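You operate a simulated robot arm through the tools that you are given. There is no shell and no other tool. Be economical: measure what you need, move in short steps, check, and stop when the job is done.

The job below is to be done with a simulated two-armed robot. You get a single attempt, and the scene is never put back.

JOB
Bring the white crate to the fence, clamp it and pack the green and blue bobbins.
Fine: stand the divider across its middle and lay one bobbin on each side of it.
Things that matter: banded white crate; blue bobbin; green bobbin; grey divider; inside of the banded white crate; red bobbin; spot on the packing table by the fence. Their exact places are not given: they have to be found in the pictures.

Only the result counts: the job must be done as asked and must still hold three seconds after the hand-in. Knocking over, shifting, dropping, spilling or breaking anything else fails it.

ROBOT AND FRAMES
Two 7-joint arms with two-finger parallel grippers on one trunk, on a base that drives. Base frame: it is fixed to the floor where the robot stands at the start and does not move with it; the origin is under the middle of the robot, x ahead of it, y to its left, z up. Units: mm, degrees, N and s.
The left shoulder is at the start at [50, 165, 955], the right one opposite. With the tool pointing down near the work surface each hand reaches from about 100 to 660 mm from the robot's upright axis, wherever it stands, measured 20 degrees to its own side. Places, roughly: banded white crate (40x30x20 cm) [500, 200, 600]; blue bobbin, green bobbin, red bobbin [500, 1750, 750]; grey divider [500, 2500, 750]; inside of the banded white crate [500, 200, 500]; spot on the packing table by the fence [500, 2900, 800]. Payload 3.91 kg a hand.
Tool frame (each hand has its own): the origin (TCP) lies between the finger pads and is the grasp point; the fingertips stand 30 mm ahead of it; z points along the fingers, y is the line along which they close. Largest opening 110 mm; finger width 20, thickness 10; the body of the gripper, 48 by 112 mm, starts 55 mm behind the TCP.
Orientation is that of the tool frame in the base frame, as a unit quaternion [w, x, y, z]. With the fingers straight down and closing along the base's y, the tool's x points along the base's -x, its y along +y and its z along -z.

CONTROLS
- The arms move only by the tool jog_arm. It takes "left_motion", "right_motion" or both (then of equal length, played together; a hand with none holds still); each is a list of rows, each an object (a shift or turn left out is 0, a gripper value left out holds the last) with "hand": the gripper command, from -1 (fully open) to 1 (shut), values between in proportion; "offset": the shift along the tool's x, y, z in units of 25 mm (1.0 is 25 mm), a list of three; "rotation": the turn, a rotation vector about the tool's x, y, z in units of 5 degrees (1.0 is 5 degrees), a list of three. In form: [{"hand": hand, "offset": [x, y, z], "rotation": [wx, wy, wz]}, ...]. A call has 1 to 12 rows; each row shifts and turns the commanded pose from where the row before left it, along the tool's axes as they then stand. A call with a number of a shift or a turn outside -1 to 1 is refused whole. Rows are played at 5 a second. More than 50 mm and 8.6 degrees between two rows, or a gripper value outside its range, and nothing of the call is played. Where a pose cannot be reached the arm comes as near as it can. A force on the tool above 90 N (or 10 N above the force at the start of the call, whichever is more), or a blocked arm, ends the call early, and 0.2 s more pass. Each finger travels about 45 mm/s and halts on what it meets, pressing with about 43 N; the grip force reading is that of the motor and also rises with nothing between the fingers. The clock runs only during rows and for 0.2 s after the last one: add rows that do not move to give the fingers time. The reply holds the time, the measured pose of the TCP, the force on the tool along the base axes, the opening and the grip force, in the units named above and with some noise, with the torque about the TCP (base axes, N m) and any sound that the robot's microphone picked up, and new pictures: "pictures" is both (left out), scene, wrist or none (wrist: the cameras of the hands that moved).
- Cameras (640 x 400 px; columns grow to the right, rows downward): "scene" is now at [108.9, 44.8, 1139.7]; the picture's right is [0.53, -0.85, 0.00], its down [-0.47, -0.29, -0.84] and it looks along [0.71, 0.44, -0.55] (base axes); focal length 217 px, centre (320, 200). "left" rides on the left gripper at [72, -17, -103] in its tool frame; the picture's right is [0.23, 0.97, 0.00], its down [-0.76, 0.18, -0.62] and it looks along [-0.61, 0.14, 0.78] (tool axes); focal length 222 px, centre (320, 200). "right" rides on the right gripper at [72, 17, -103] in its tool frame; the picture's right is [-0.23, 0.97, 0.00], its down [-0.76, -0.18, -0.62] and it looks along [-0.61, -0.14, 0.78] (tool axes); focal length 222 px, centre (320, 200).
- raise_lower(by): slides the trunk up (or, below 0, down) by that many mm; the arms and the scene camera ride with it, the base frame stays. It gives what a move gives, with no picture.
- roll_base(legs): drives the robot by 1 to 6 legs, each [ahead, left, turn to the left] in mm, mm and degrees, along the robot's own axes; the way and the turn of a leg run together, so that a leg with both is an arc; at most 1500 mm and 180 degrees a leg. The arms and the cameras ride along, it lands a little off, and it stops where it bumps. It gives what a move gives, and a new picture of the scene camera.
- aim_head(pan, tilt): turns the head with the scene camera to pan (to the left, within 80 degrees either way) and tilt (down, from -29 to 69), counted from straight ahead of the robot. It gives what a move gives, and a new picture of the scene camera.
- probe_pixels(camera, pixels): there is no depth. For up to 12 entries [column, row, z] of the newest picture of that camera ("zoom" is the newest enlarged one), the place [x, y] in the base frame at which the ray of that pixel passes the height z, good to about 3 mm, but the place of the scene camera against the robot may be out by one fixed shift of up to 18 mm in any direction. No time passes.
- enlarge(camera, box): a new picture of the part [left, top, right, bottom] of that camera's present view, enlarged. No time passes.
- close_job(): hands the job in; it is judged then, once.

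Go step by step. Measure first, check grasps and placings, and put right what went wrong. The budget is 80 turns and 260 pictures, counting those below and the enlarged ones. Unless the task says otherwise, let go and move clear before handing in, and close with one line.

The tools are called after "Emit:" as a command line: name --argument value ..., lists and objects as JSON in quotes. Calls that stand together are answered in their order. jog_arm: Moves the arms, as the interface text tells. Its arguments: {"type":"object","properties":{"left_motion":{"type":"array","items":{"type":"object","properties":{"hand":{"type":"number"},"offset":{"type":"array","items":{"type":"number"}},"rotation":{"type":"array","items":{"type":"number"}}}}},"right_motion":{"type":"array","items":{"type":"object","properties":{"hand":{"type":"number"},"offset":{"type":"array","items":{"type":"number"}},"rotation":{"type":"array","items":{"type":"number"}}}}},"pictures":{"type":"string","enum":["both","scene","wrist","none"]}},"required":[]} The other tools are called the same way: raise_lower (by) slides the trunk up or down; roll_base (legs) drives the base; aim_head (pan, tilt) turns the head that bears the scene camera; probe_pixels (camera, pixels) gives the place at which the rays of pixels pass given heights; enlarge (camera, box) takes an enlarged picture of a part of a camera's view; close_job () hands the job in.

At the start:

```text
t: 0.0
left_ee_pos: [338.6, 351.2, 1030.1]
left_tool_rot: [0.0, 0.0, 1.0, 0.001]
left_force: [0.6, -0.1, 0.1]
left_moment: [-0.01, -0.01, -0.02]
left_opening: 109.8
left_grasp_force: 0.1
right_ee_pos: [487.9, -3.3, 992.8]
right_tool_rot: [0.0, -0.001, 1.0, 0.001]
right_force: [-0.5, 0.3, -0.2]
right_moment: [0.03, 0.03, 0.01]
right_opening: 109.8
right_grasp_force: 0.0
trunk travel left (down, up): [-175.0, 328.0]
robot x, y, heading: [0.4, -2.1, -0.1]
head pan, tilt: [31.8, 33.3]
```

scene: 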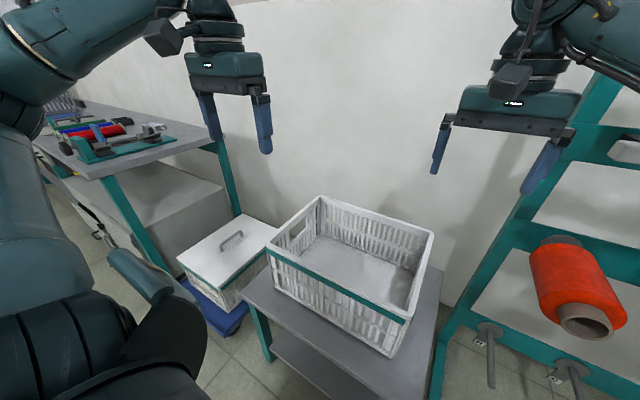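
right: 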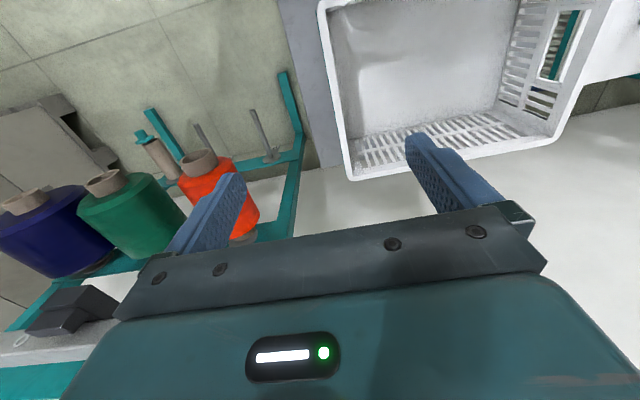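
left: 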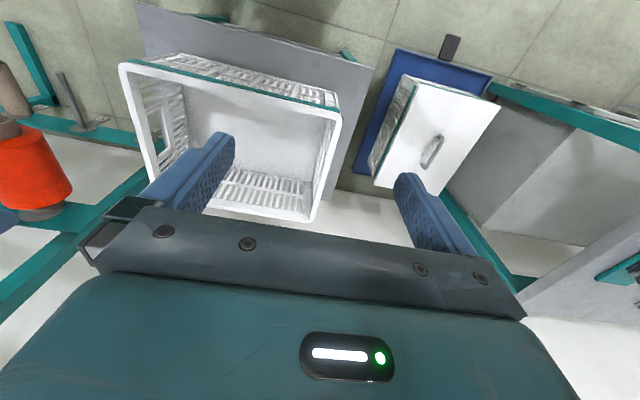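

The pictures show the banded crate ahead on a low stand, a rack with bobbins to the right and a table at the far left. I'll look around first.

Emit:
aim_head --pan 75 --tilt 25

Emit:
aim_head --pan -45 --tilt 30

Emit:
aim_head --pan 20 --tilt 45

```text
t: 1.1
left_ee_pos: [338.1, 350.6, 1031.6]
left_tool_rot: [0.0, 0.0, 1.0, 0.0]
left_force: [-0.7, -0.1, 0.0]
left_moment: [-0.02, -0.01, -0.03]
left_opening: 110.3
left_grasp_force: 0.0
right_ee_pos: [488.1, -2.8, 993.7]
right_tool_rot: [0.0, 0.0, 1.0, -0.001]
right_force: [0.3, -0.6, -0.8]
right_moment: [0.02, -0.02, 0.03]
right_opening: 110.0
right_grasp_force: 0.0
trunk travel left (down, up): [-175.0, 328.0]
robot x, y, heading: [-0.6, -0.9, 0.4]
head pan, tilt: [75.0, 25.0]
```

scene: 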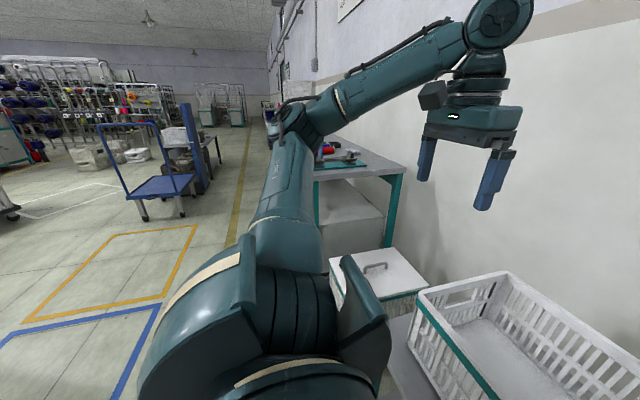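

```text
t: 3.1
left_ee_pos: [337.4, 349.2, 1030.3]
left_tool_rot: [0.001, 0.0, 1.0, 0.0]
left_force: [0.2, -0.6, 0.1]
left_moment: [0.01, 0.0, 0.02]
left_opening: 110.0
left_grasp_force: 0.0
right_ee_pos: [487.3, -3.3, 992.9]
right_tool_rot: [0.001, 0.0, 1.0, 0.0]
right_force: [-0.1, -0.1, -0.1]
right_moment: [0.03, -0.01, 0.01]
right_opening: 109.9
right_grasp_force: 0.1
trunk travel left (down, up): [-175.0, 328.0]
robot x, y, heading: [-1.6, 1.4, -0.0]
head pan, tilt: [-45.0, 30.0]
```

scene: 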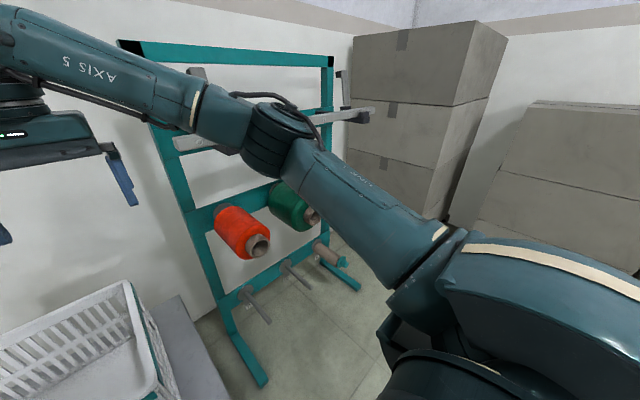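

```text
t: 4.5
left_ee_pos: [338.3, 350.1, 1030.5]
left_tool_rot: [0.0, 0.0, 1.0, 0.0]
left_force: [-1.0, 1.1, 0.4]
left_moment: [0.0, 0.0, -0.02]
left_opening: 110.0
left_grasp_force: 0.1
right_ee_pos: [487.8, -3.6, 992.9]
right_tool_rot: [0.001, 0.0, 1.0, -0.001]
right_force: [-0.7, 0.3, -0.2]
right_moment: [-0.04, -0.01, 0.02]
right_opening: 109.9
right_grasp_force: 0.0
trunk travel left (down, up): [-175.0, 328.0]
robot x, y, heading: [-1.4, -0.7, 0.1]
head pan, tilt: [20.0, 45.0]
```

scene: 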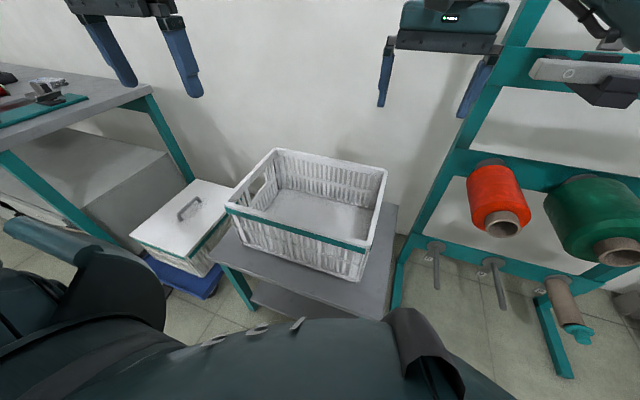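

Things to the left look like the packing bench; I'll measure its front edge before driving.

Emit:
aim_head --pan 60 --tilt 40

Emit:
probe_pixels --camera "scene" --pixels '[[320, 200, 500]]'

```text
t: 5.5
left_ee_pos: [337.5, 350.4, 1030.3]
left_tool_rot: [0.0, -0.001, 1.0, 0.0]
left_force: [0.6, 0.1, 0.3]
left_moment: [-0.02, 0.03, -0.02]
left_opening: 109.9
left_grasp_force: 0.0
right_ee_pos: [487.8, -2.1, 992.6]
right_tool_rot: [0.0, 0.0, 1.0, 0.001]
right_force: [0.5, 0.2, 0.3]
right_moment: [-0.01, 0.01, 0.05]
right_opening: 110.1
right_grasp_force: 0.2
trunk travel left (down, up): [-175.0, 328.0]
robot x, y, heading: [-0.2, 2.8, 0.1]
head pan, tilt: [60.0, 40.0]
```

scene: 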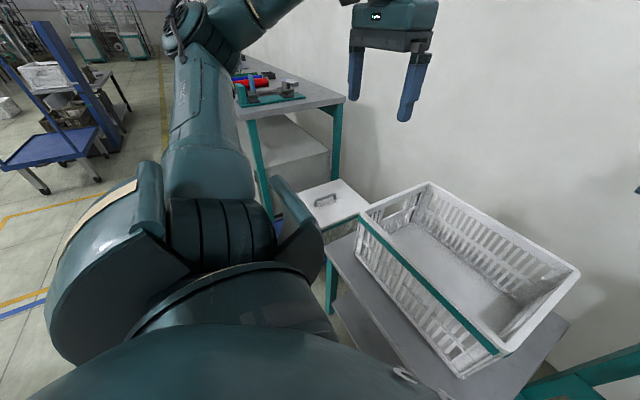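

```text
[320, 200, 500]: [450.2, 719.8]
```

Emit:
probe_pixels --camera "scene" --pixels '[[345, 98, 750], [243, 119, 750], [358, 214, 700], [428, 182, 700], [580, 270, 700], [498, 352, 700], [330, 240, 500], [516, 400, 500], [463, 377, 500]]'

Emit:
roll_base --legs '[[0, 1200, 0]]'

```text
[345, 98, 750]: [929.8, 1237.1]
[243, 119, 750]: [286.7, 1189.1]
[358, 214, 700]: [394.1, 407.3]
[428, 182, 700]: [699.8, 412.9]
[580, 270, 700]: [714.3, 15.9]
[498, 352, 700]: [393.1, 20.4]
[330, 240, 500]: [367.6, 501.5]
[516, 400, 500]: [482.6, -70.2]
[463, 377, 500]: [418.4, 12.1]
```

```text
t: 8.7
left_ee_pos: [340.2, 850.9, 1030.4]
left_tool_rot: [0.0, 0.003, 1.0, 0.0]
left_force: [-0.1, 0.0, -0.3]
left_moment: [0.02, 0.02, -0.01]
left_opening: 110.3
left_grasp_force: 0.1
right_ee_pos: [489.6, 496.4, 993.4]
right_tool_rot: [0.0, 0.003, 1.0, -0.001]
right_force: [0.1, -0.6, -0.7]
right_moment: [0.03, 0.02, 0.01]
right_opening: 110.2
right_grasp_force: 0.0
trunk travel left (down, up): [-175.0, 328.0]
robot x, y, heading: [2.7, 500.9, -0.2]
head pan, tilt: [60.0, 40.0]
stopped in leg 1: the robot was blocked; the commanded pose is now the measured one
```

scene: 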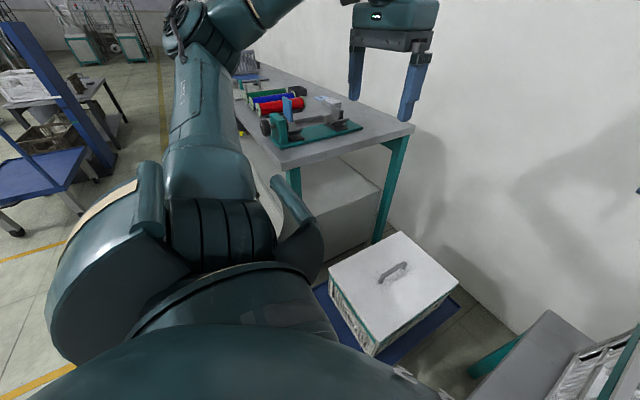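

The base got blocked (probably by the dolly at (400,310)). I'll ease off, back up, then drive on left.

Emit:
roll_base --legs '[[0, -60, 0], [-300, 0, 0], [0, 700, 0]]'

```text
t: 14.8
left_ee_pos: [45.0, 1502.8, 1030.2]
left_tool_rot: [0.0, 0.0, 1.0, 0.001]
left_force: [0.4, 0.6, 1.6]
left_moment: [0.0, 0.01, 0.03]
left_opening: 110.1
left_grasp_force: 0.1
right_ee_pos: [196.3, 1150.3, 993.3]
right_tool_rot: [0.0, 0.0, 1.0, 0.0]
right_force: [0.9, 0.3, 0.3]
right_moment: [0.01, -0.02, -0.01]
right_opening: 110.1
right_grasp_force: 0.0
trunk travel left (down, up): [-175.0, 328.0]
robot x, y, heading: [-291.5, 1153.5, 0.2]
head pan, tilt: [60.0, 40.0]
```

scene: 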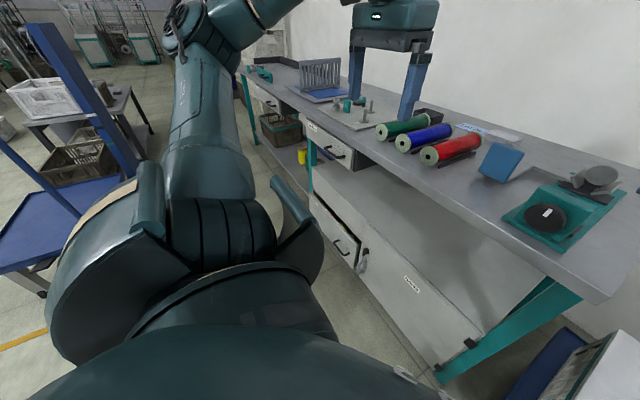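

The bench carries green, blue and red bobbins; further on, a pegged board and the divider. I'll go on to view them.

Emit:
roll_base --legs '[[0, 600, 0]]'

Emit:
aim_head --pan 40 --tilt 35

Emit:
aim_head --pan 0 --tilt 35

```text
t: 18.1
left_ee_pos: [44.2, 2085.8, 1030.8]
left_tool_rot: [0.0, 0.0, 1.0, 0.002]
left_force: [-1.1, -0.6, 0.4]
left_moment: [-0.01, -0.01, 0.01]
left_opening: 109.9
left_grasp_force: 0.1
right_ee_pos: [194.9, 1731.4, 992.7]
right_tool_rot: [0.001, 0.0, 1.0, 0.0]
right_force: [0.1, -0.2, -0.1]
right_moment: [0.03, -0.04, 0.0]
right_opening: 109.7
right_grasp_force: 0.0
trunk travel left (down, up): [-175.0, 328.0]
robot x, y, heading: [-294.9, 1735.9, 0.2]
head pan, tilt: [60.0, 40.0]
```

scene: 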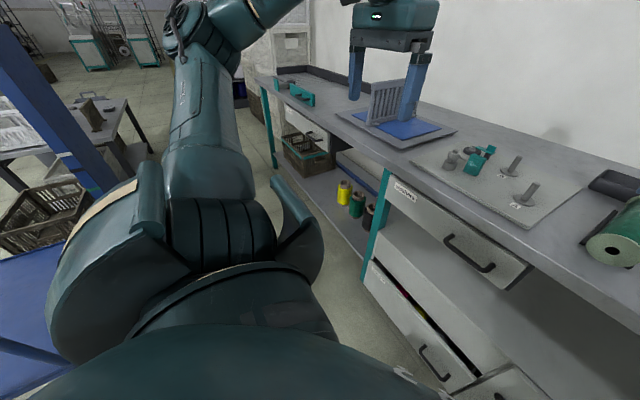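

```text
t: 18.9
left_ee_pos: [44.4, 2085.0, 1030.2]
left_tool_rot: [0.0, 0.0, 1.0, 0.0]
left_force: [0.4, 0.4, 0.6]
left_moment: [-0.01, 0.01, 0.0]
left_opening: 110.3
left_grasp_force: 0.0
right_ee_pos: [195.1, 1730.4, 991.4]
right_tool_rot: [0.0, 0.0, 1.0, 0.0]
right_force: [0.1, 0.4, -0.5]
right_moment: [-0.02, 0.01, 0.02]
right_opening: 110.3
right_grasp_force: 0.0
trunk travel left (down, up): [-175.0, 328.0]
robot x, y, heading: [-297.4, 1733.9, 0.4]
head pan, tilt: [40.0, 35.0]
```

scene: 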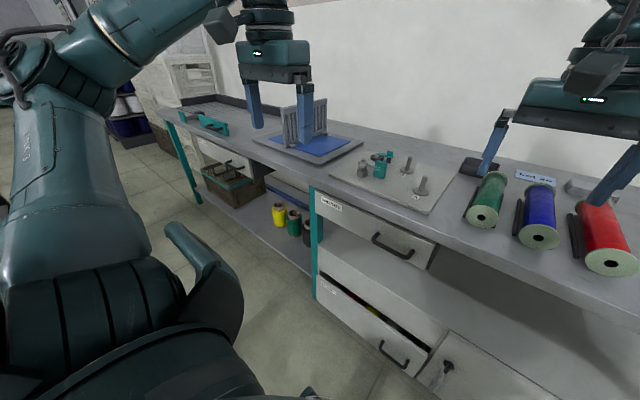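

```text
t: 20.0
left_ee_pos: [44.1, 2084.9, 1029.7]
left_tool_rot: [0.0, 0.0, 1.0, 0.001]
left_force: [-0.1, 0.5, 0.4]
left_moment: [-0.01, 0.05, -0.03]
left_opening: 109.9
left_grasp_force: 0.0
right_ee_pos: [196.2, 1731.5, 992.6]
right_tool_rot: [-0.001, 0.0, 1.0, 0.0]
right_force: [0.5, -0.4, 0.3]
right_moment: [0.02, 0.02, 0.04]
right_opening: 110.3
right_grasp_force: 0.0
trunk travel left (down, up): [-175.0, 328.0]
robot x, y, heading: [-297.4, 1739.7, 0.1]
head pan, tilt: [0.0, 35.0]
```

scene: 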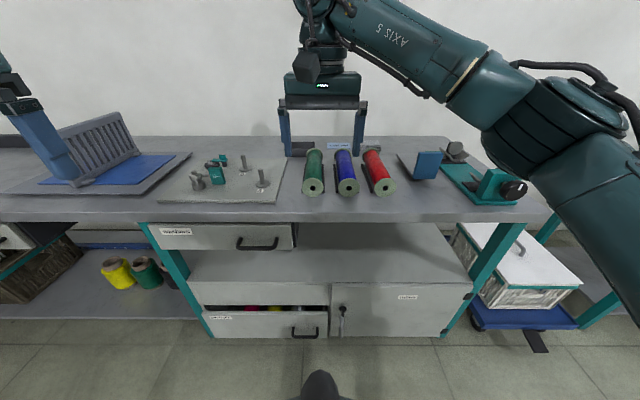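

The bobbins lie along x at (313..375,172); the divider stands at (100,145). Now the fence end of the table.

Emit:
roll_base --legs '[[0, 1100, 0]]'

Emit:
aim_head --pan 25 --tilt 35

```text
t: 25.6
left_ee_pos: [25.5, 3191.4, 1029.7]
left_tool_rot: [0.0, -0.01, 1.0, 0.001]
left_force: [1.1, -0.1, 0.5]
left_moment: [0.01, 0.0, 0.03]
left_opening: 109.9
left_grasp_force: 0.1
right_ee_pos: [182.4, 2841.7, 992.6]
right_tool_rot: [0.0, -0.01, 1.0, -0.001]
right_force: [0.1, 0.5, -0.6]
right_moment: [-0.01, 0.01, -0.04]
right_opening: 110.1
right_grasp_force: 0.1
trunk travel left (down, up): [-175.0, 328.0]
robot x, y, heading: [-303.7, 2834.6, 1.1]
head pan, tilt: [0.0, 35.0]
```

scene: 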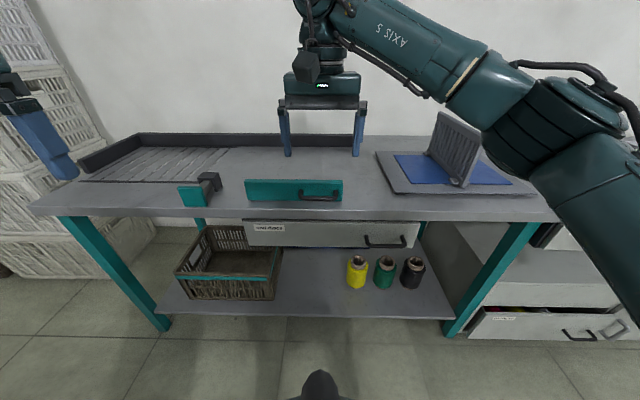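

```text
t: 26.5
left_ee_pos: [24.9, 3191.3, 1029.5]
left_tool_rot: [0.0, -0.01, 1.0, 0.001]
left_force: [-1.1, 0.6, 1.0]
left_moment: [0.0, -0.04, -0.02]
left_opening: 109.8
left_grasp_force: 0.1
right_ee_pos: [183.6, 2842.7, 993.3]
right_tool_rot: [-0.001, -0.01, 1.0, 0.0]
right_force: [0.0, -0.8, 0.2]
right_moment: [-0.01, -0.02, -0.01]
right_opening: 109.9
right_grasp_force: 0.1
trunk travel left (down, up): [-175.0, 328.0]
robot x, y, heading: [-306.8, 2834.1, 1.3]
head pan, tilt: [25.0, 35.0]
```

scene: 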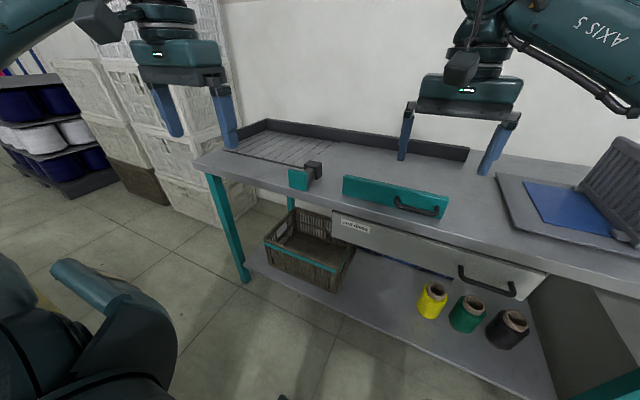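

The dark L-shaped fence is at the left/back end; I need a closer look at the teal stop and the teal bar with a handle (the clamp).

Emit:
enlarge --camera "scene" --box '[190, 100, 510, 300]'

Emit:
probe_pixels --camera "scene" --pixels '[[237, 148, 750], [268, 128, 750], [467, 158, 750], [195, 165, 750], [343, 195, 750], [440, 218, 750], [346, 178, 790], [447, 198, 790], [290, 188, 750], [308, 165, 790], [320, 180, 750], [540, 273, 750]]'

```text
2.00 times, centred on (350, 200) of scene
```

zoom: 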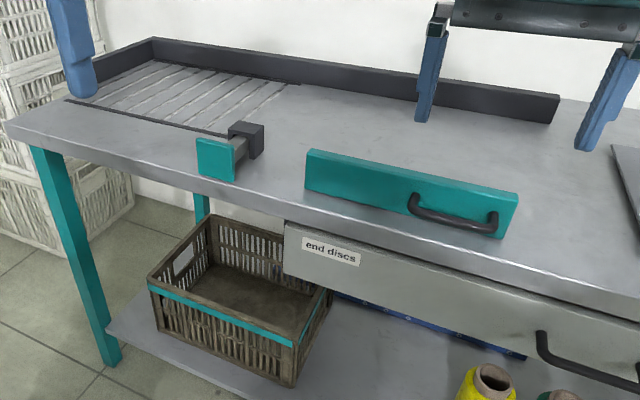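

```text
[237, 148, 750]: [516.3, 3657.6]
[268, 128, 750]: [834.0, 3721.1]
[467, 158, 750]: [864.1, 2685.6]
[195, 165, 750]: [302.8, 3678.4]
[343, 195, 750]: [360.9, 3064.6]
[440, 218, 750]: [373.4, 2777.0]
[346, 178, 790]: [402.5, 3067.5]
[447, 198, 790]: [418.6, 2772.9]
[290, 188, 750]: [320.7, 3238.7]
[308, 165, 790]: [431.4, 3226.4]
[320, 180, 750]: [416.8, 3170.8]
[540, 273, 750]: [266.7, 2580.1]
```

I'll move closer and use the wrist cameras over the clamp.

Emit:
roll_base --legs '[[200, 0, -1]]'

Emit:
jog_arm --left_motion '[{"hand": -1}]' --right_motion '[{"hand": -1}]'

```text
t: 28.1
left_ee_pos: [230.7, 3189.8, 1030.8]
left_tool_rot: [0.0, -0.004, 1.0, 0.001]
left_force: [0.3, 0.3, -0.4]
left_moment: [0.01, -0.02, 0.01]
left_opening: 109.8
left_grasp_force: 0.1
right_ee_pos: [384.0, 2838.9, 992.8]
right_tool_rot: [0.0, -0.003, 1.0, 0.0]
right_force: [0.4, 0.5, 0.2]
right_moment: [0.03, 0.03, -0.03]
right_opening: 109.6
right_grasp_force: 0.1
trunk travel left (down, up): [-175.0, 328.0]
robot x, y, heading: [-107.4, 2837.5, 0.6]
head pan, tilt: [25.0, 35.0]
```

scene: 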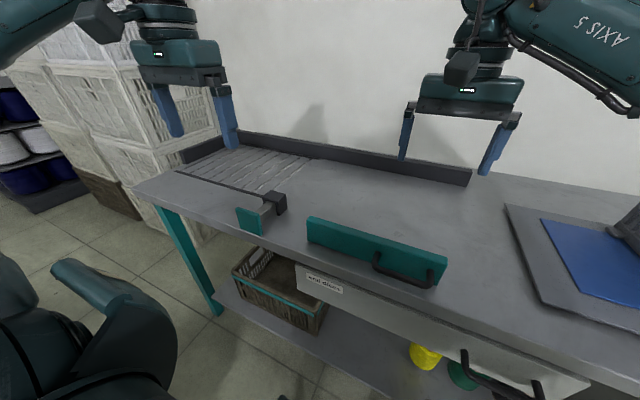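

```text
t: 28.5
left_ee_pos: [230.3, 3189.9, 1030.3]
left_tool_rot: [0.001, -0.004, 1.0, 0.001]
left_force: [0.5, -1.1, 0.5]
left_moment: [-0.03, 0.0, 0.01]
left_opening: 110.1
left_grasp_force: 0.0
right_ee_pos: [383.1, 2838.3, 993.0]
right_tool_rot: [0.0, -0.003, 1.0, 0.0]
right_force: [-0.8, 0.4, 0.7]
right_moment: [0.03, 0.02, -0.02]
right_opening: 110.0
right_grasp_force: 0.2
trunk travel left (down, up): [-175.0, 328.0]
robot x, y, heading: [-108.1, 2839.1, 0.5]
head pan, tilt: [25.0, 35.0]
```

scene: 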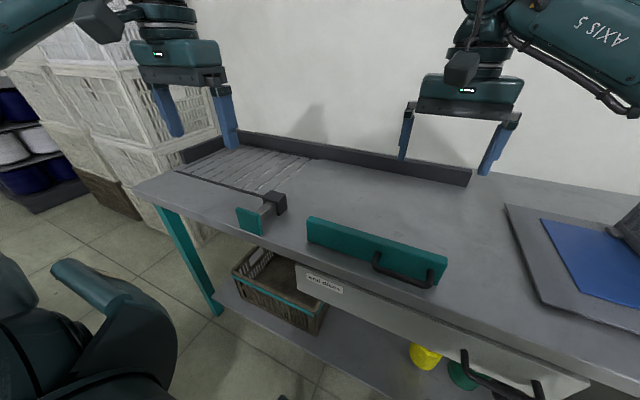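
right: 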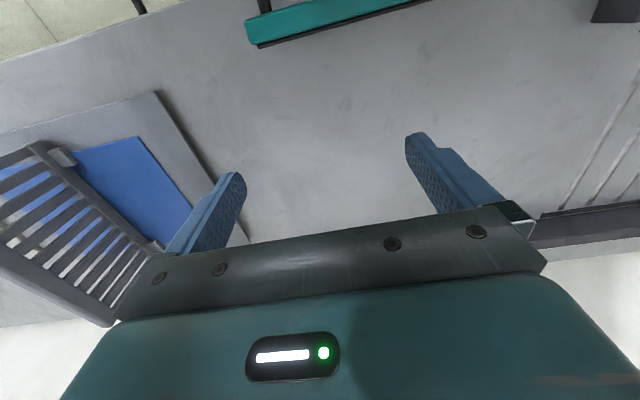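
left: 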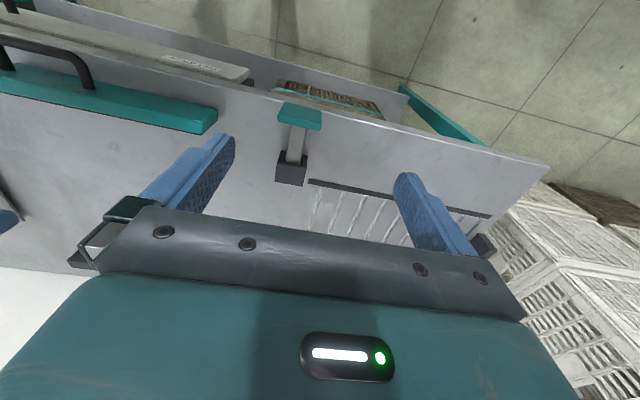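

Emit:
enlarge --camera "left" --box '[160, 60, 480, 260]'

Emit:
enlarge --camera "scene" --box '[220, 170, 460, 320]'

Emit:
probe_pixels --camera "left" --pixels '[[205, 133, 750], [320, 130, 750], [280, 103, 750], [278, 183, 750], [303, 186, 750], [310, 180, 750], [490, 215, 750], [545, 165, 750], [0, 95, 750]]'

Emit:
probe_pixels --camera "right" --pixels '[[247, 35, 750], [425, 0, 750], [590, 22, 750], [560, 208, 750], [540, 245, 750], [155, 92, 750], [245, 245, 750]]'

```text
2.00 times, centred on (320, 160) of left
```

zoom: 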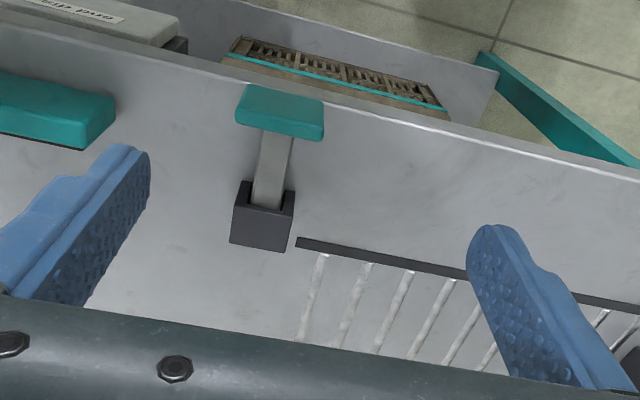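

```text
2.67 times, centred on (340, 245) of scene
```

zoom: 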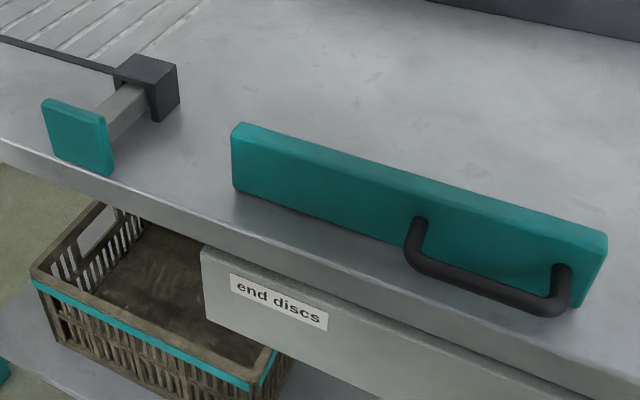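

```text
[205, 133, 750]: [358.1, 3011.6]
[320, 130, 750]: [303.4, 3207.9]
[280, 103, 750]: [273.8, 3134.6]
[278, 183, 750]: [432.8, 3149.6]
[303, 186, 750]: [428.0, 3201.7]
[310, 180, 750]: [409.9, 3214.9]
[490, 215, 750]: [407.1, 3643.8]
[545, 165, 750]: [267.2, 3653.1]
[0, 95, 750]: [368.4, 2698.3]
```

```text
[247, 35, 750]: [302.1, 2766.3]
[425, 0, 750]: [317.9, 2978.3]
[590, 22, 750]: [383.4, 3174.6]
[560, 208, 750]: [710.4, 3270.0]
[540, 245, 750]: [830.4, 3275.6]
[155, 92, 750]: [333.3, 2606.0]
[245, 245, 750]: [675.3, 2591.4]
```

The jaw with a handle (y≈2770–3065) and a plunger (y≈3175) are both candidate clamps. I'll look at them from nearer with both wrist cameras.

Emit:
jog_arm --left_motion '[{"offset": [0, 0, 1]}, {"offset": [0, 0, 1]}, {"offset": [0, 0, 1]}, {"offset": [0, 0, 1]}, {"offset": [1, 0, 0]}, {"offset": [1, 0, 0]}, {"offset": [1, 0, 0]}]' --right_motion '[{"offset": [1, 0, 0]}, {"offset": [1, 0, 0]}, {"offset": [1, 0, 0]}, {"offset": [1, 0, 0]}, {"offset": [1, 0, 0]}, {"offset": [1, 0, 0]}, {"offset": [1, 0, 0]}]'

```text
t: 30.1
left_ee_pos: [155.3, 3191.7, 927.7]
left_tool_rot: [-0.008, -0.004, 1.0, 0.0]
left_force: [-0.9, 0.2, 4.6]
left_moment: [-0.03, -0.05, 0.01]
left_opening: 110.0
left_grasp_force: 0.0
right_ee_pos: [209.2, 2836.2, 992.4]
right_tool_rot: [0.0, -0.004, 1.0, -0.001]
right_force: [0.8, -0.3, -1.0]
right_moment: [0.01, 0.06, 0.02]
right_opening: 109.8
right_grasp_force: 0.1
trunk travel left (down, up): [-175.0, 328.0]
robot x, y, heading: [-104.6, 2839.3, 0.6]
head pan, tilt: [25.0, 35.0]
```

scene: 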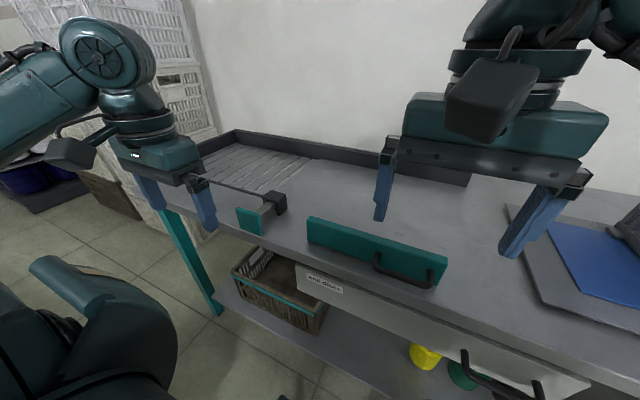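
right: 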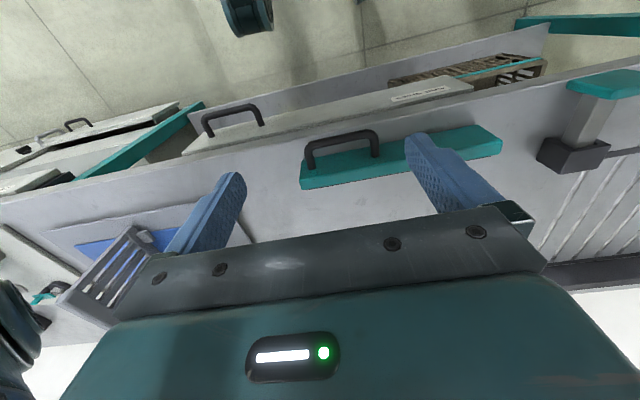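
left: 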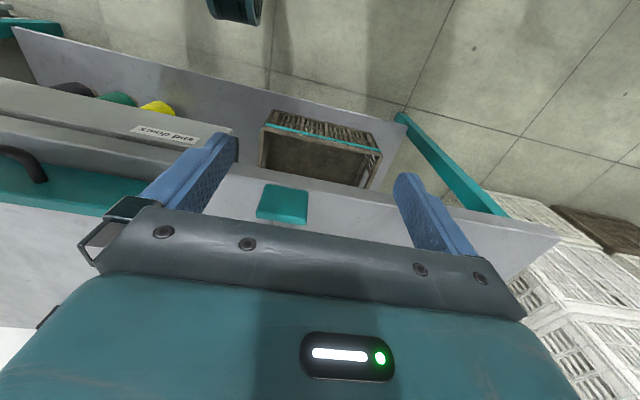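

Emit:
probe_pixels --camera "left" --pixels '[[558, 238, 750], [558, 238, 800], [558, 238, 700], [262, 186, 750], [262, 186, 800], [308, 191, 800], [307, 225, 750]]'

Emit:
probe_pixels --camera "right" --pixels '[[300, 163, 800], [303, 188, 750], [502, 153, 750], [498, 133, 800], [537, 158, 750], [608, 152, 750], [537, 158, 700], [608, 152, 700], [568, 75, 750], [568, 75, 800], [640, 147, 750], [302, 188, 700]]'

Emit:
probe_pixels --camera "scene" --pixels '[[308, 241, 750], [308, 241, 700], [308, 218, 800], [447, 258, 800], [438, 288, 750], [265, 207, 750], [287, 210, 750], [287, 210, 700], [240, 228, 750], [135, 188, 750], [135, 188, 700]]'

```text
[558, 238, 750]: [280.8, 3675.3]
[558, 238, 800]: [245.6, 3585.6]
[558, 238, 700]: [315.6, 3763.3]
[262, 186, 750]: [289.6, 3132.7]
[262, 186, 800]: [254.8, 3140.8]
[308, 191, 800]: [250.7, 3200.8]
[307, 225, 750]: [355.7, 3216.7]
```

```text
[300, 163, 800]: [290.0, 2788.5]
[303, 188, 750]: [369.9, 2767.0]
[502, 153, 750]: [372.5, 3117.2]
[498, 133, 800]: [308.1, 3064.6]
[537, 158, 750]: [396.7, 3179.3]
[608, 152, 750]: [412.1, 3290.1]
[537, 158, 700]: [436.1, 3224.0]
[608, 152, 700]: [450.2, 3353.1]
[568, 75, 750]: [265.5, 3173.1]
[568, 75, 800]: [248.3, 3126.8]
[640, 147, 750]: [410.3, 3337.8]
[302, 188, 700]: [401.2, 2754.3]
```

```text
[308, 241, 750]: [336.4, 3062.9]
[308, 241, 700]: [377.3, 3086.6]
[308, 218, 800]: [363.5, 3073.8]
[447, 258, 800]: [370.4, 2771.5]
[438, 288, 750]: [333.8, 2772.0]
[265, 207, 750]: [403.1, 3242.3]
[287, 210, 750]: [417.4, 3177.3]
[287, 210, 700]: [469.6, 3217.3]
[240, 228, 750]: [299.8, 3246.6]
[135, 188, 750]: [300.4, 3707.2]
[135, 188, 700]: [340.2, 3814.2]
```

Table top seems ~z 785. I'll raise the trunk for a clean overview of the fence, jaw and plunger.

Emit:
raise_lower --by 320

Emit:
aim_head --pan 15 --tilt 58

Emit:
enlarge --camera "scene" --box '[160, 80, 480, 280]'

```text
t: 33.3
left_ee_pos: [155.3, 3190.4, 1251.8]
left_tool_rot: [0.001, -0.004, 1.0, 0.0]
left_force: [0.3, 0.4, 0.2]
left_moment: [0.03, 0.01, -0.01]
left_opening: 109.9
left_grasp_force: 0.1
right_ee_pos: [209.7, 2836.5, 1310.6]
right_tool_rot: [0.001, -0.004, 1.0, 0.0]
right_force: [0.1, 0.2, -0.2]
right_moment: [0.0, -0.01, 0.02]
right_opening: 110.3
right_grasp_force: 0.1
trunk travel left (down, up): [-495.0, 8.0]
robot x, y, heading: [-103.7, 2836.9, 0.4]
head pan, tilt: [25.0, 35.0]
```

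```text
t: 34.1
left_ee_pos: [155.7, 3190.8, 1251.0]
left_tool_rot: [0.001, -0.003, 1.0, 0.0]
left_force: [0.3, 0.2, 0.7]
left_moment: [0.0, -0.05, -0.01]
left_opening: 110.1
left_grasp_force: 0.0
right_ee_pos: [208.4, 2836.9, 1311.8]
right_tool_rot: [0.001, -0.003, 1.0, 0.0]
right_force: [-0.1, -0.8, -0.9]
right_moment: [0.0, 0.0, 0.0]
right_opening: 110.0
right_grasp_force: 0.1
trunk travel left (down, up): [-495.0, 8.0]
robot x, y, heading: [-106.1, 2839.5, 0.7]
head pan, tilt: [15.0, 58.0]
```

scene: 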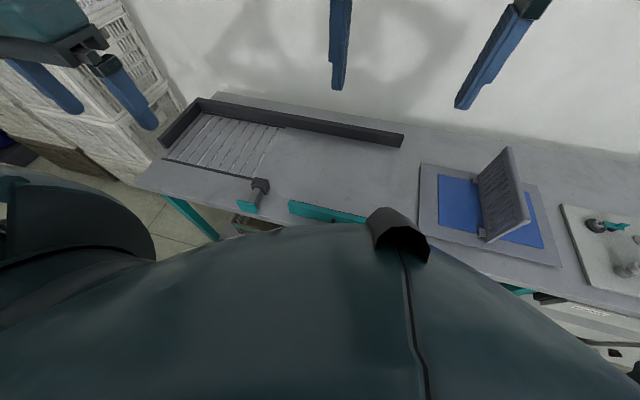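

```text
2.00 times, centred on (320, 180) of scene
```

zoom: 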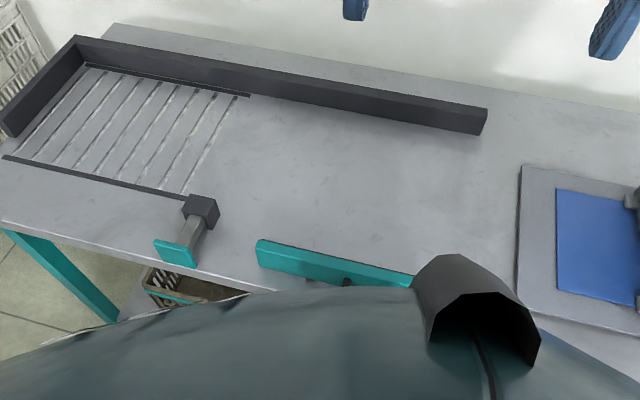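

Emit:
probe_pixels --camera "zoom" --pixels '[[5, 156, 785], [182, 197, 785], [85, 66, 785], [248, 95, 785], [18, 136, 785], [84, 62, 785], [478, 133, 785], [480, 110, 840], [120, 27, 785], [3, 222, 785], [520, 175, 785], [556, 293, 785]]'

Emit:
probe_pixels --camera "zoom" --pixels '[[257, 265, 785], [256, 242, 840], [272, 238, 840], [410, 275, 840], [183, 205, 840], [190, 195, 840], [218, 200, 840], [206, 228, 785], [158, 240, 840], [195, 248, 840], [195, 268, 785], [186, 220, 785]]'

```text
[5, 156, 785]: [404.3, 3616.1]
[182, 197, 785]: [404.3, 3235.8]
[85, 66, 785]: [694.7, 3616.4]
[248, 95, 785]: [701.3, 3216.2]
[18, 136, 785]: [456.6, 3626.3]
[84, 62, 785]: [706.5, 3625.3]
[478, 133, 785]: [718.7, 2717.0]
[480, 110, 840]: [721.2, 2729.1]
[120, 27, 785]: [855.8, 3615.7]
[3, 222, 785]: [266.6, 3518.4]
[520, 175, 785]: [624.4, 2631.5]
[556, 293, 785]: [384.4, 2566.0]
```

```text
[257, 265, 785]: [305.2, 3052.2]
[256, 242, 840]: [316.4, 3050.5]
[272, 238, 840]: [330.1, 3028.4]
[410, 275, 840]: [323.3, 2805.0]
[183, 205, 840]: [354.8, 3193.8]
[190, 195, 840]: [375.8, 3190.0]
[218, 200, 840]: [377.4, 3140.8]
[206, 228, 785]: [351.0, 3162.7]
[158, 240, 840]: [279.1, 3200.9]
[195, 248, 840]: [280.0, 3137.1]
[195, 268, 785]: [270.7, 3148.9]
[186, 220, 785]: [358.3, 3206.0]
```

Marks on the table show a ribbed 400×294 field in the fence corner (x 404–698, y 3216–3616). I want a side view of the jaw's rear face and the plunger, so I'll turn the right hand so its camera looks along +y.

Emit:
raise_lower --by -320

Emit:
jog_arm --right_motion '[{"rotation": [0, 0, -1]}, {"rotation": [0, 0, -1]}, {"rotation": [0, 0, -1]}, {"rotation": [0, 0, -1]}, {"rotation": [0, 0, -1]}, {"rotation": [0, 0, -1]}, {"rotation": [0, 0, -1]}, {"rotation": [0, 0, -1]}, {"rotation": [0, 0, -1]}, {"rotation": [0, 0, -1]}, {"rotation": [0, 0, -1]}, {"rotation": [0, 0, -1]}]' --pictures "none"

Emit:
jog_arm --right_motion '[{"rotation": [0, 0, -1]}, {"rotation": [0, 0, -1]}, {"rotation": [0, 0, -1]}, {"rotation": [0, 0, -1]}, {"rotation": [0, 0, -1]}, {"rotation": [0, 0, -1]}, {"offset": [1, -1, 0]}, {"offset": [1, -1, 0]}, {"offset": [1, -1, 0]}, {"offset": [1, -1, 0]}, {"offset": [1, -1, 0]}, {"offset": [1, -1, 0]}]'

```text
t: 37.3
left_ee_pos: [155.3, 3190.5, 931.5]
left_tool_rot: [0.001, -0.003, 1.0, 0.001]
left_force: [0.4, 0.6, 0.0]
left_moment: [0.01, 0.01, -0.02]
left_opening: 109.9
left_grasp_force: 0.1
right_ee_pos: [208.4, 2836.0, 991.6]
right_tool_rot: [0.0, -0.004, 1.0, -0.001]
right_force: [-0.3, 0.4, 0.1]
right_moment: [-0.03, 0.02, 0.01]
right_opening: 110.1
right_grasp_force: 0.0
trunk travel left (down, up): [-175.0, 328.0]
robot x, y, heading: [-107.1, 2836.3, 0.6]
head pan, tilt: [15.0, 58.0]
```

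```text
t: 39.9
left_ee_pos: [155.4, 3191.1, 931.7]
left_tool_rot: [0.002, -0.004, 1.0, 0.001]
left_force: [0.9, -0.1, 1.1]
left_moment: [-0.02, -0.02, 0.0]
left_opening: 109.8
left_grasp_force: 0.0
right_ee_pos: [208.4, 2835.5, 991.1]
right_tool_rot: [0.0, -0.504, 0.864, 0.0]
right_force: [-0.1, -0.1, 0.8]
right_moment: [0.03, -0.03, 0.01]
right_opening: 109.8
right_grasp_force: 0.2
trunk travel left (down, up): [-175.0, 328.0]
robot x, y, heading: [-104.1, 2836.4, 0.6]
head pan, tilt: [15.0, 58.0]
```

```text
t: 42.5
left_ee_pos: [155.9, 3191.3, 929.6]
left_tool_rot: [0.001, -0.004, 1.0, 0.0]
left_force: [-0.3, 0.9, 0.1]
left_moment: [-0.01, 0.01, 0.0]
left_opening: 110.0
left_grasp_force: 0.1
right_ee_pos: [208.8, 2756.5, 959.7]
right_tool_rot: [0.0, 0.709, -0.705, 0.0]
right_force: [0.5, 0.6, -0.9]
right_moment: [0.04, 0.0, 0.0]
right_opening: 109.8
right_grasp_force: 0.0
right hand out of reach, approached as far as the arm can: row 7, 8, 9, 10, 11, 12
trunk travel left (down, up): [-175.0, 328.0]
robot x, y, heading: [-102.9, 2836.6, 0.5]
head pan, tilt: [15.0, 58.0]
```

scene: 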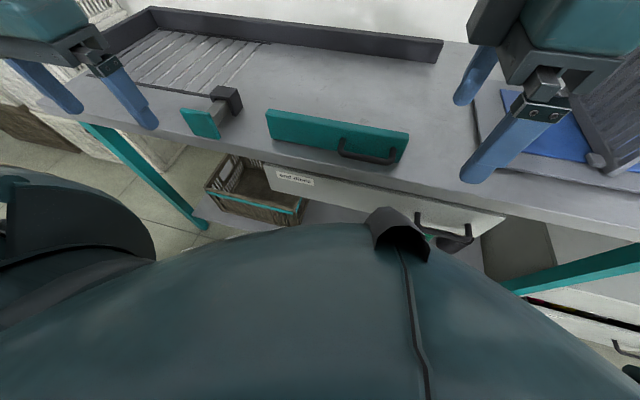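
right: 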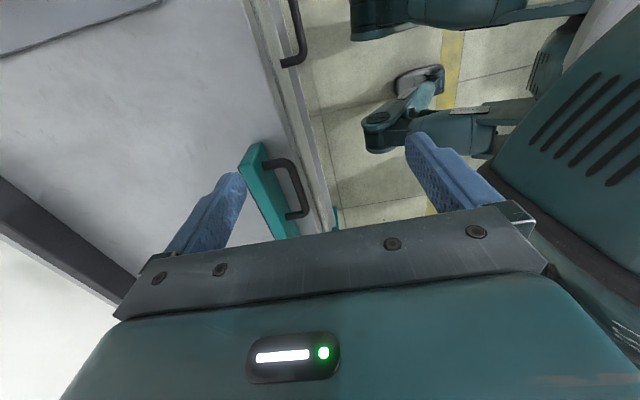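

Emit:
enlarge --camera "right" --box '[200, 110, 360, 250]'

Emit:
enlarge --camera "scene" --box '[120, 0, 440, 200]'

```text
2.86 times, centred on (280, 180) of right
```

zoom: 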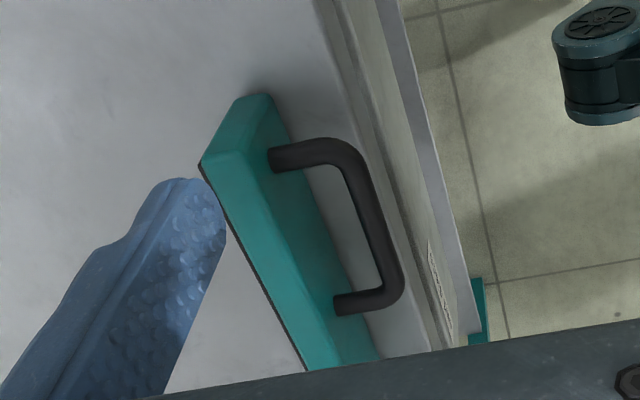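

```text
2.00 times, centred on (280, 100) of scene
```

zoom: 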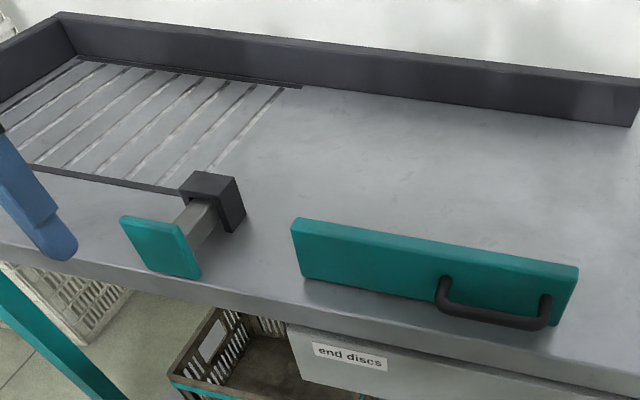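

The jaw has a dark pad on its fence side and a pull handle in front, centred at y≈2920 — near the hinted spot. Next: restore the right hand's orientation and go back for the crate.

Emit:
jog_arm --right_motion '[{"offset": [0, 0, -1], "rotation": [0, 0, 1]}, {"rotation": [0, 0, 1]}, {"rotation": [0, 0, 1]}, {"rotation": [0, 0, 1]}, {"rotation": [0, 0, 1]}, {"rotation": [0, 0, 1]}, {"rotation": [0, 0, 1]}, {"rotation": [0, 0, 1]}, {"rotation": [0, 0, 1]}, {"rotation": [0, 0, 1]}, {"rotation": [0, 0, 1]}, {"rotation": [0, 0, 1]}]' --pictures "none"

Emit:
jog_arm --right_motion '[{"rotation": [0, 0, 1]}, {"rotation": [0, 0, 1]}, {"rotation": [0, 0, 1]}, {"rotation": [0, 0, 1]}, {"rotation": [0, 0, 1]}, {"rotation": [0, 0, 1]}]' --pictures "none"

Emit:
aim_head --pan -70 --tilt 30

Emit:
roll_base --legs '[[-250, 0, 0], [0, -1200, 0]]'

```text
t: 45.1
left_ee_pos: [156.4, 3190.9, 931.5]
left_tool_rot: [0.001, -0.004, 1.0, 0.0]
left_force: [-0.9, 0.4, 0.2]
left_moment: [-0.01, 0.03, -0.01]
left_opening: 109.9
left_grasp_force: 0.1
right_ee_pos: [208.6, 2757.6, 983.6]
right_tool_rot: [0.0, -0.261, 0.965, 0.001]
right_force: [-0.3, -0.8, 0.0]
right_moment: [0.02, -0.01, 0.0]
right_opening: 109.8
right_grasp_force: 0.0
trunk travel left (down, up): [-175.0, 328.0]
robot x, y, heading: [-102.1, 2840.1, 0.5]
head pan, tilt: [15.0, 58.0]
```

```text
t: 46.5
left_ee_pos: [155.2, 3190.5, 931.2]
left_tool_rot: [0.0, -0.003, 1.0, 0.001]
left_force: [0.6, 0.2, 1.0]
left_moment: [0.01, -0.01, -0.01]
left_opening: 109.8
left_grasp_force: 0.0
right_ee_pos: [208.4, 2758.7, 985.1]
right_tool_rot: [0.001, -0.002, 1.0, 0.001]
right_force: [-0.3, -0.1, 0.1]
right_moment: [0.0, 0.02, 0.03]
right_opening: 110.0
right_grasp_force: 0.1
trunk travel left (down, up): [-175.0, 328.0]
robot x, y, heading: [-105.8, 2840.2, 0.4]
head pan, tilt: [15.0, 58.0]
```

```text
t: 48.1
left_ee_pos: [155.1, 3191.0, 930.8]
left_tool_rot: [0.001, -0.004, 1.0, 0.0]
left_force: [0.0, -0.4, -0.2]
left_moment: [-0.03, 0.03, -0.01]
left_opening: 110.3
left_grasp_force: 0.1
right_ee_pos: [206.9, 2757.2, 985.1]
right_tool_rot: [0.0, -0.002, 1.0, -0.001]
right_force: [-0.2, -0.2, 0.4]
right_moment: [-0.01, -0.01, 0.01]
right_opening: 110.0
right_grasp_force: 0.0
trunk travel left (down, up): [-175.0, 328.0]
robot x, y, heading: [-101.2, 2838.4, 0.3]
head pan, tilt: [-70.0, 30.0]
```

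scene: 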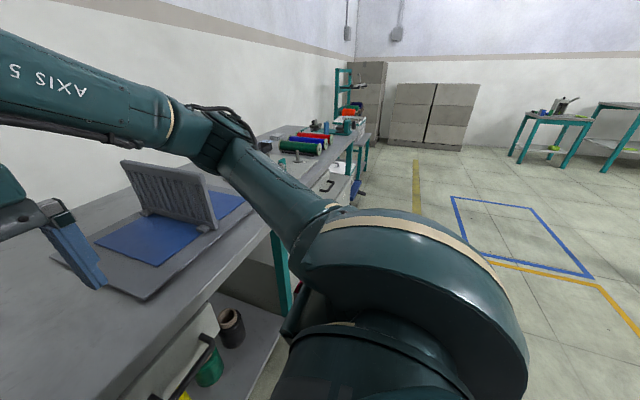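

```text
t: 55.6
left_ee_pos: [-79.1, 1980.8, 930.4]
left_tool_rot: [0.001, -0.006, 1.0, 0.0]
left_force: [0.0, -0.5, 0.4]
left_moment: [-0.03, 0.01, 0.02]
left_opening: 110.1
left_grasp_force: 0.1
right_ee_pos: [-24.7, 1546.9, 983.8]
right_tool_rot: [0.0, -0.006, 1.0, 0.0]
right_force: [-0.4, 0.3, -0.4]
right_moment: [0.0, 0.0, 0.01]
right_opening: 110.1
right_grasp_force: 0.1
trunk travel left (down, up): [-175.0, 328.0]
robot x, y, heading: [-333.9, 1628.8, 0.9]
head pan, tilt: [-70.0, 30.0]
```

scene: 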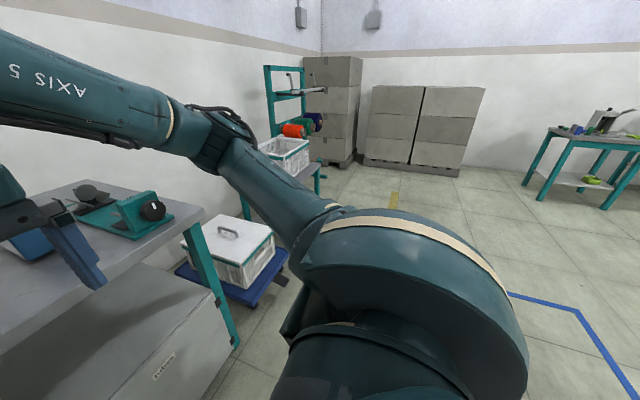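

The aisle is free. On to the crate stand.

Emit:
roll_base --legs '[[-30, -1413, -0.8], [330, 0, 0]]'

Emit:
aim_head --pan 0 --tilt 50

```text
t: 64.4
left_ee_pos: [241.3, 586.6, 930.6]
left_tool_rot: [0.001, -0.014, 1.0, 0.001]
left_force: [-0.6, 0.0, 0.1]
left_moment: [-0.03, -0.01, -0.02]
left_opening: 109.7
left_grasp_force: 0.0
right_ee_pos: [303.6, 155.2, 984.5]
right_tool_rot: [0.0, -0.015, 1.0, 0.0]
right_force: [0.5, -0.4, 0.8]
right_moment: [0.02, -0.02, 0.02]
right_opening: 110.0
right_grasp_force: 0.0
trunk travel left (down, up): [-175.0, 328.0]
robot x, y, heading: [-11.9, 230.1, 1.8]
head pan, tilt: [-70.0, 30.0]
```

scene: 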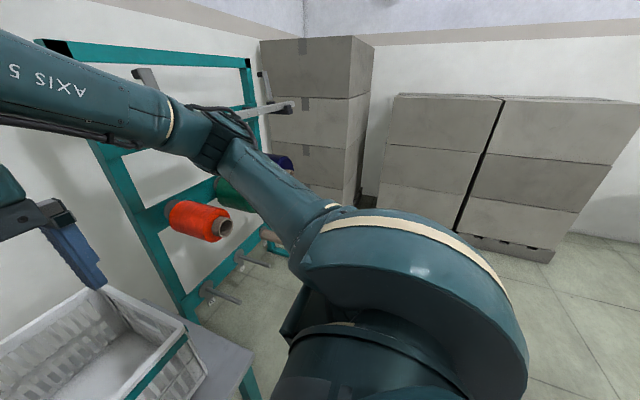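

```text
t: 65.8
left_ee_pos: [242.4, 588.1, 931.3]
left_tool_rot: [0.0, -0.015, 1.0, 0.001]
left_force: [0.5, -0.1, -0.2]
left_moment: [0.0, 0.02, 0.02]
left_opening: 109.7
left_grasp_force: 0.1
right_ee_pos: [303.3, 155.7, 983.9]
right_tool_rot: [0.0, -0.015, 1.0, 0.0]
right_force: [-0.9, 0.2, 0.4]
right_moment: [0.0, 0.0, -0.04]
right_opening: 110.1
right_grasp_force: 0.1
trunk travel left (down, up): [-175.0, 328.0]
robot x, y, heading: [-12.8, 227.8, 1.9]
head pan, tilt: [0.0, 50.0]
```

scene: 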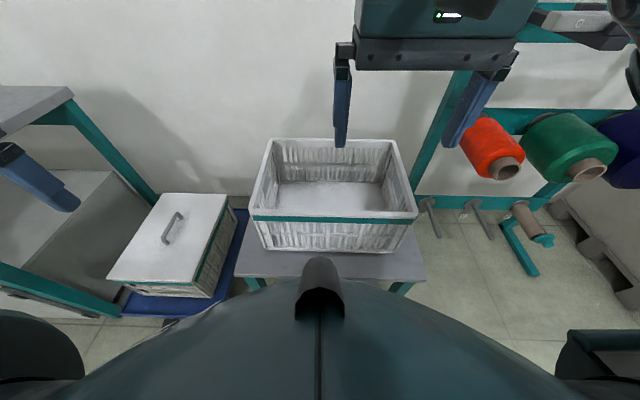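

Heading is 1.9° off; correct it, then measure the crate rim.

Emit:
roll_base --legs '[[30, 0, -1.9]]'

Emit:
enlarge --camera "scene" --box '[215, 110, 455, 290]'

```text
t: 66.7
left_ee_pos: [282.0, 579.2, 931.3]
left_tool_rot: [0.0, 0.001, 1.0, 0.001]
left_force: [0.2, -0.5, -0.4]
left_moment: [-0.01, -0.03, 0.02]
left_opening: 110.0
left_grasp_force: 0.1
right_ee_pos: [330.4, 144.8, 984.1]
right_tool_rot: [0.0, 0.003, 1.0, 0.0]
right_force: [0.7, 0.7, 0.0]
right_moment: [0.02, 0.03, 0.02]
right_opening: 109.9
right_grasp_force: 0.0
trunk travel left (down, up): [-175.0, 328.0]
robot x, y, heading: [18.6, 230.7, -0.2]
head pan, tilt: [0.0, 50.0]
```

scene: 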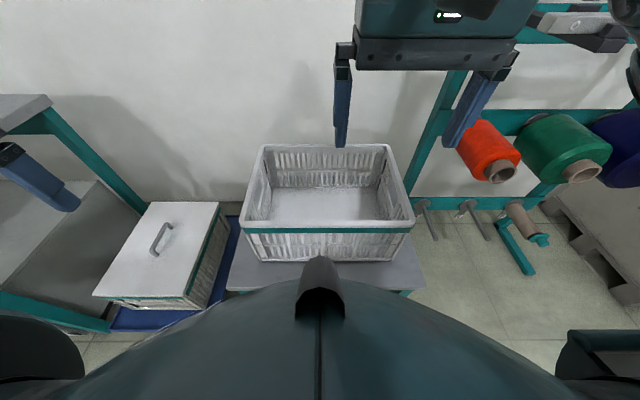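

```text
2.22 times, centred on (335, 200) of scene
```

zoom: 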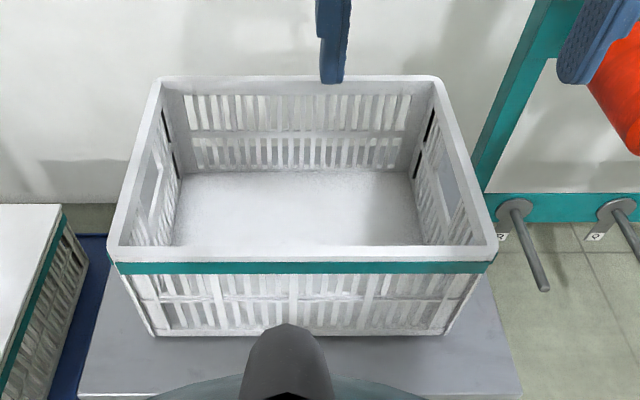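

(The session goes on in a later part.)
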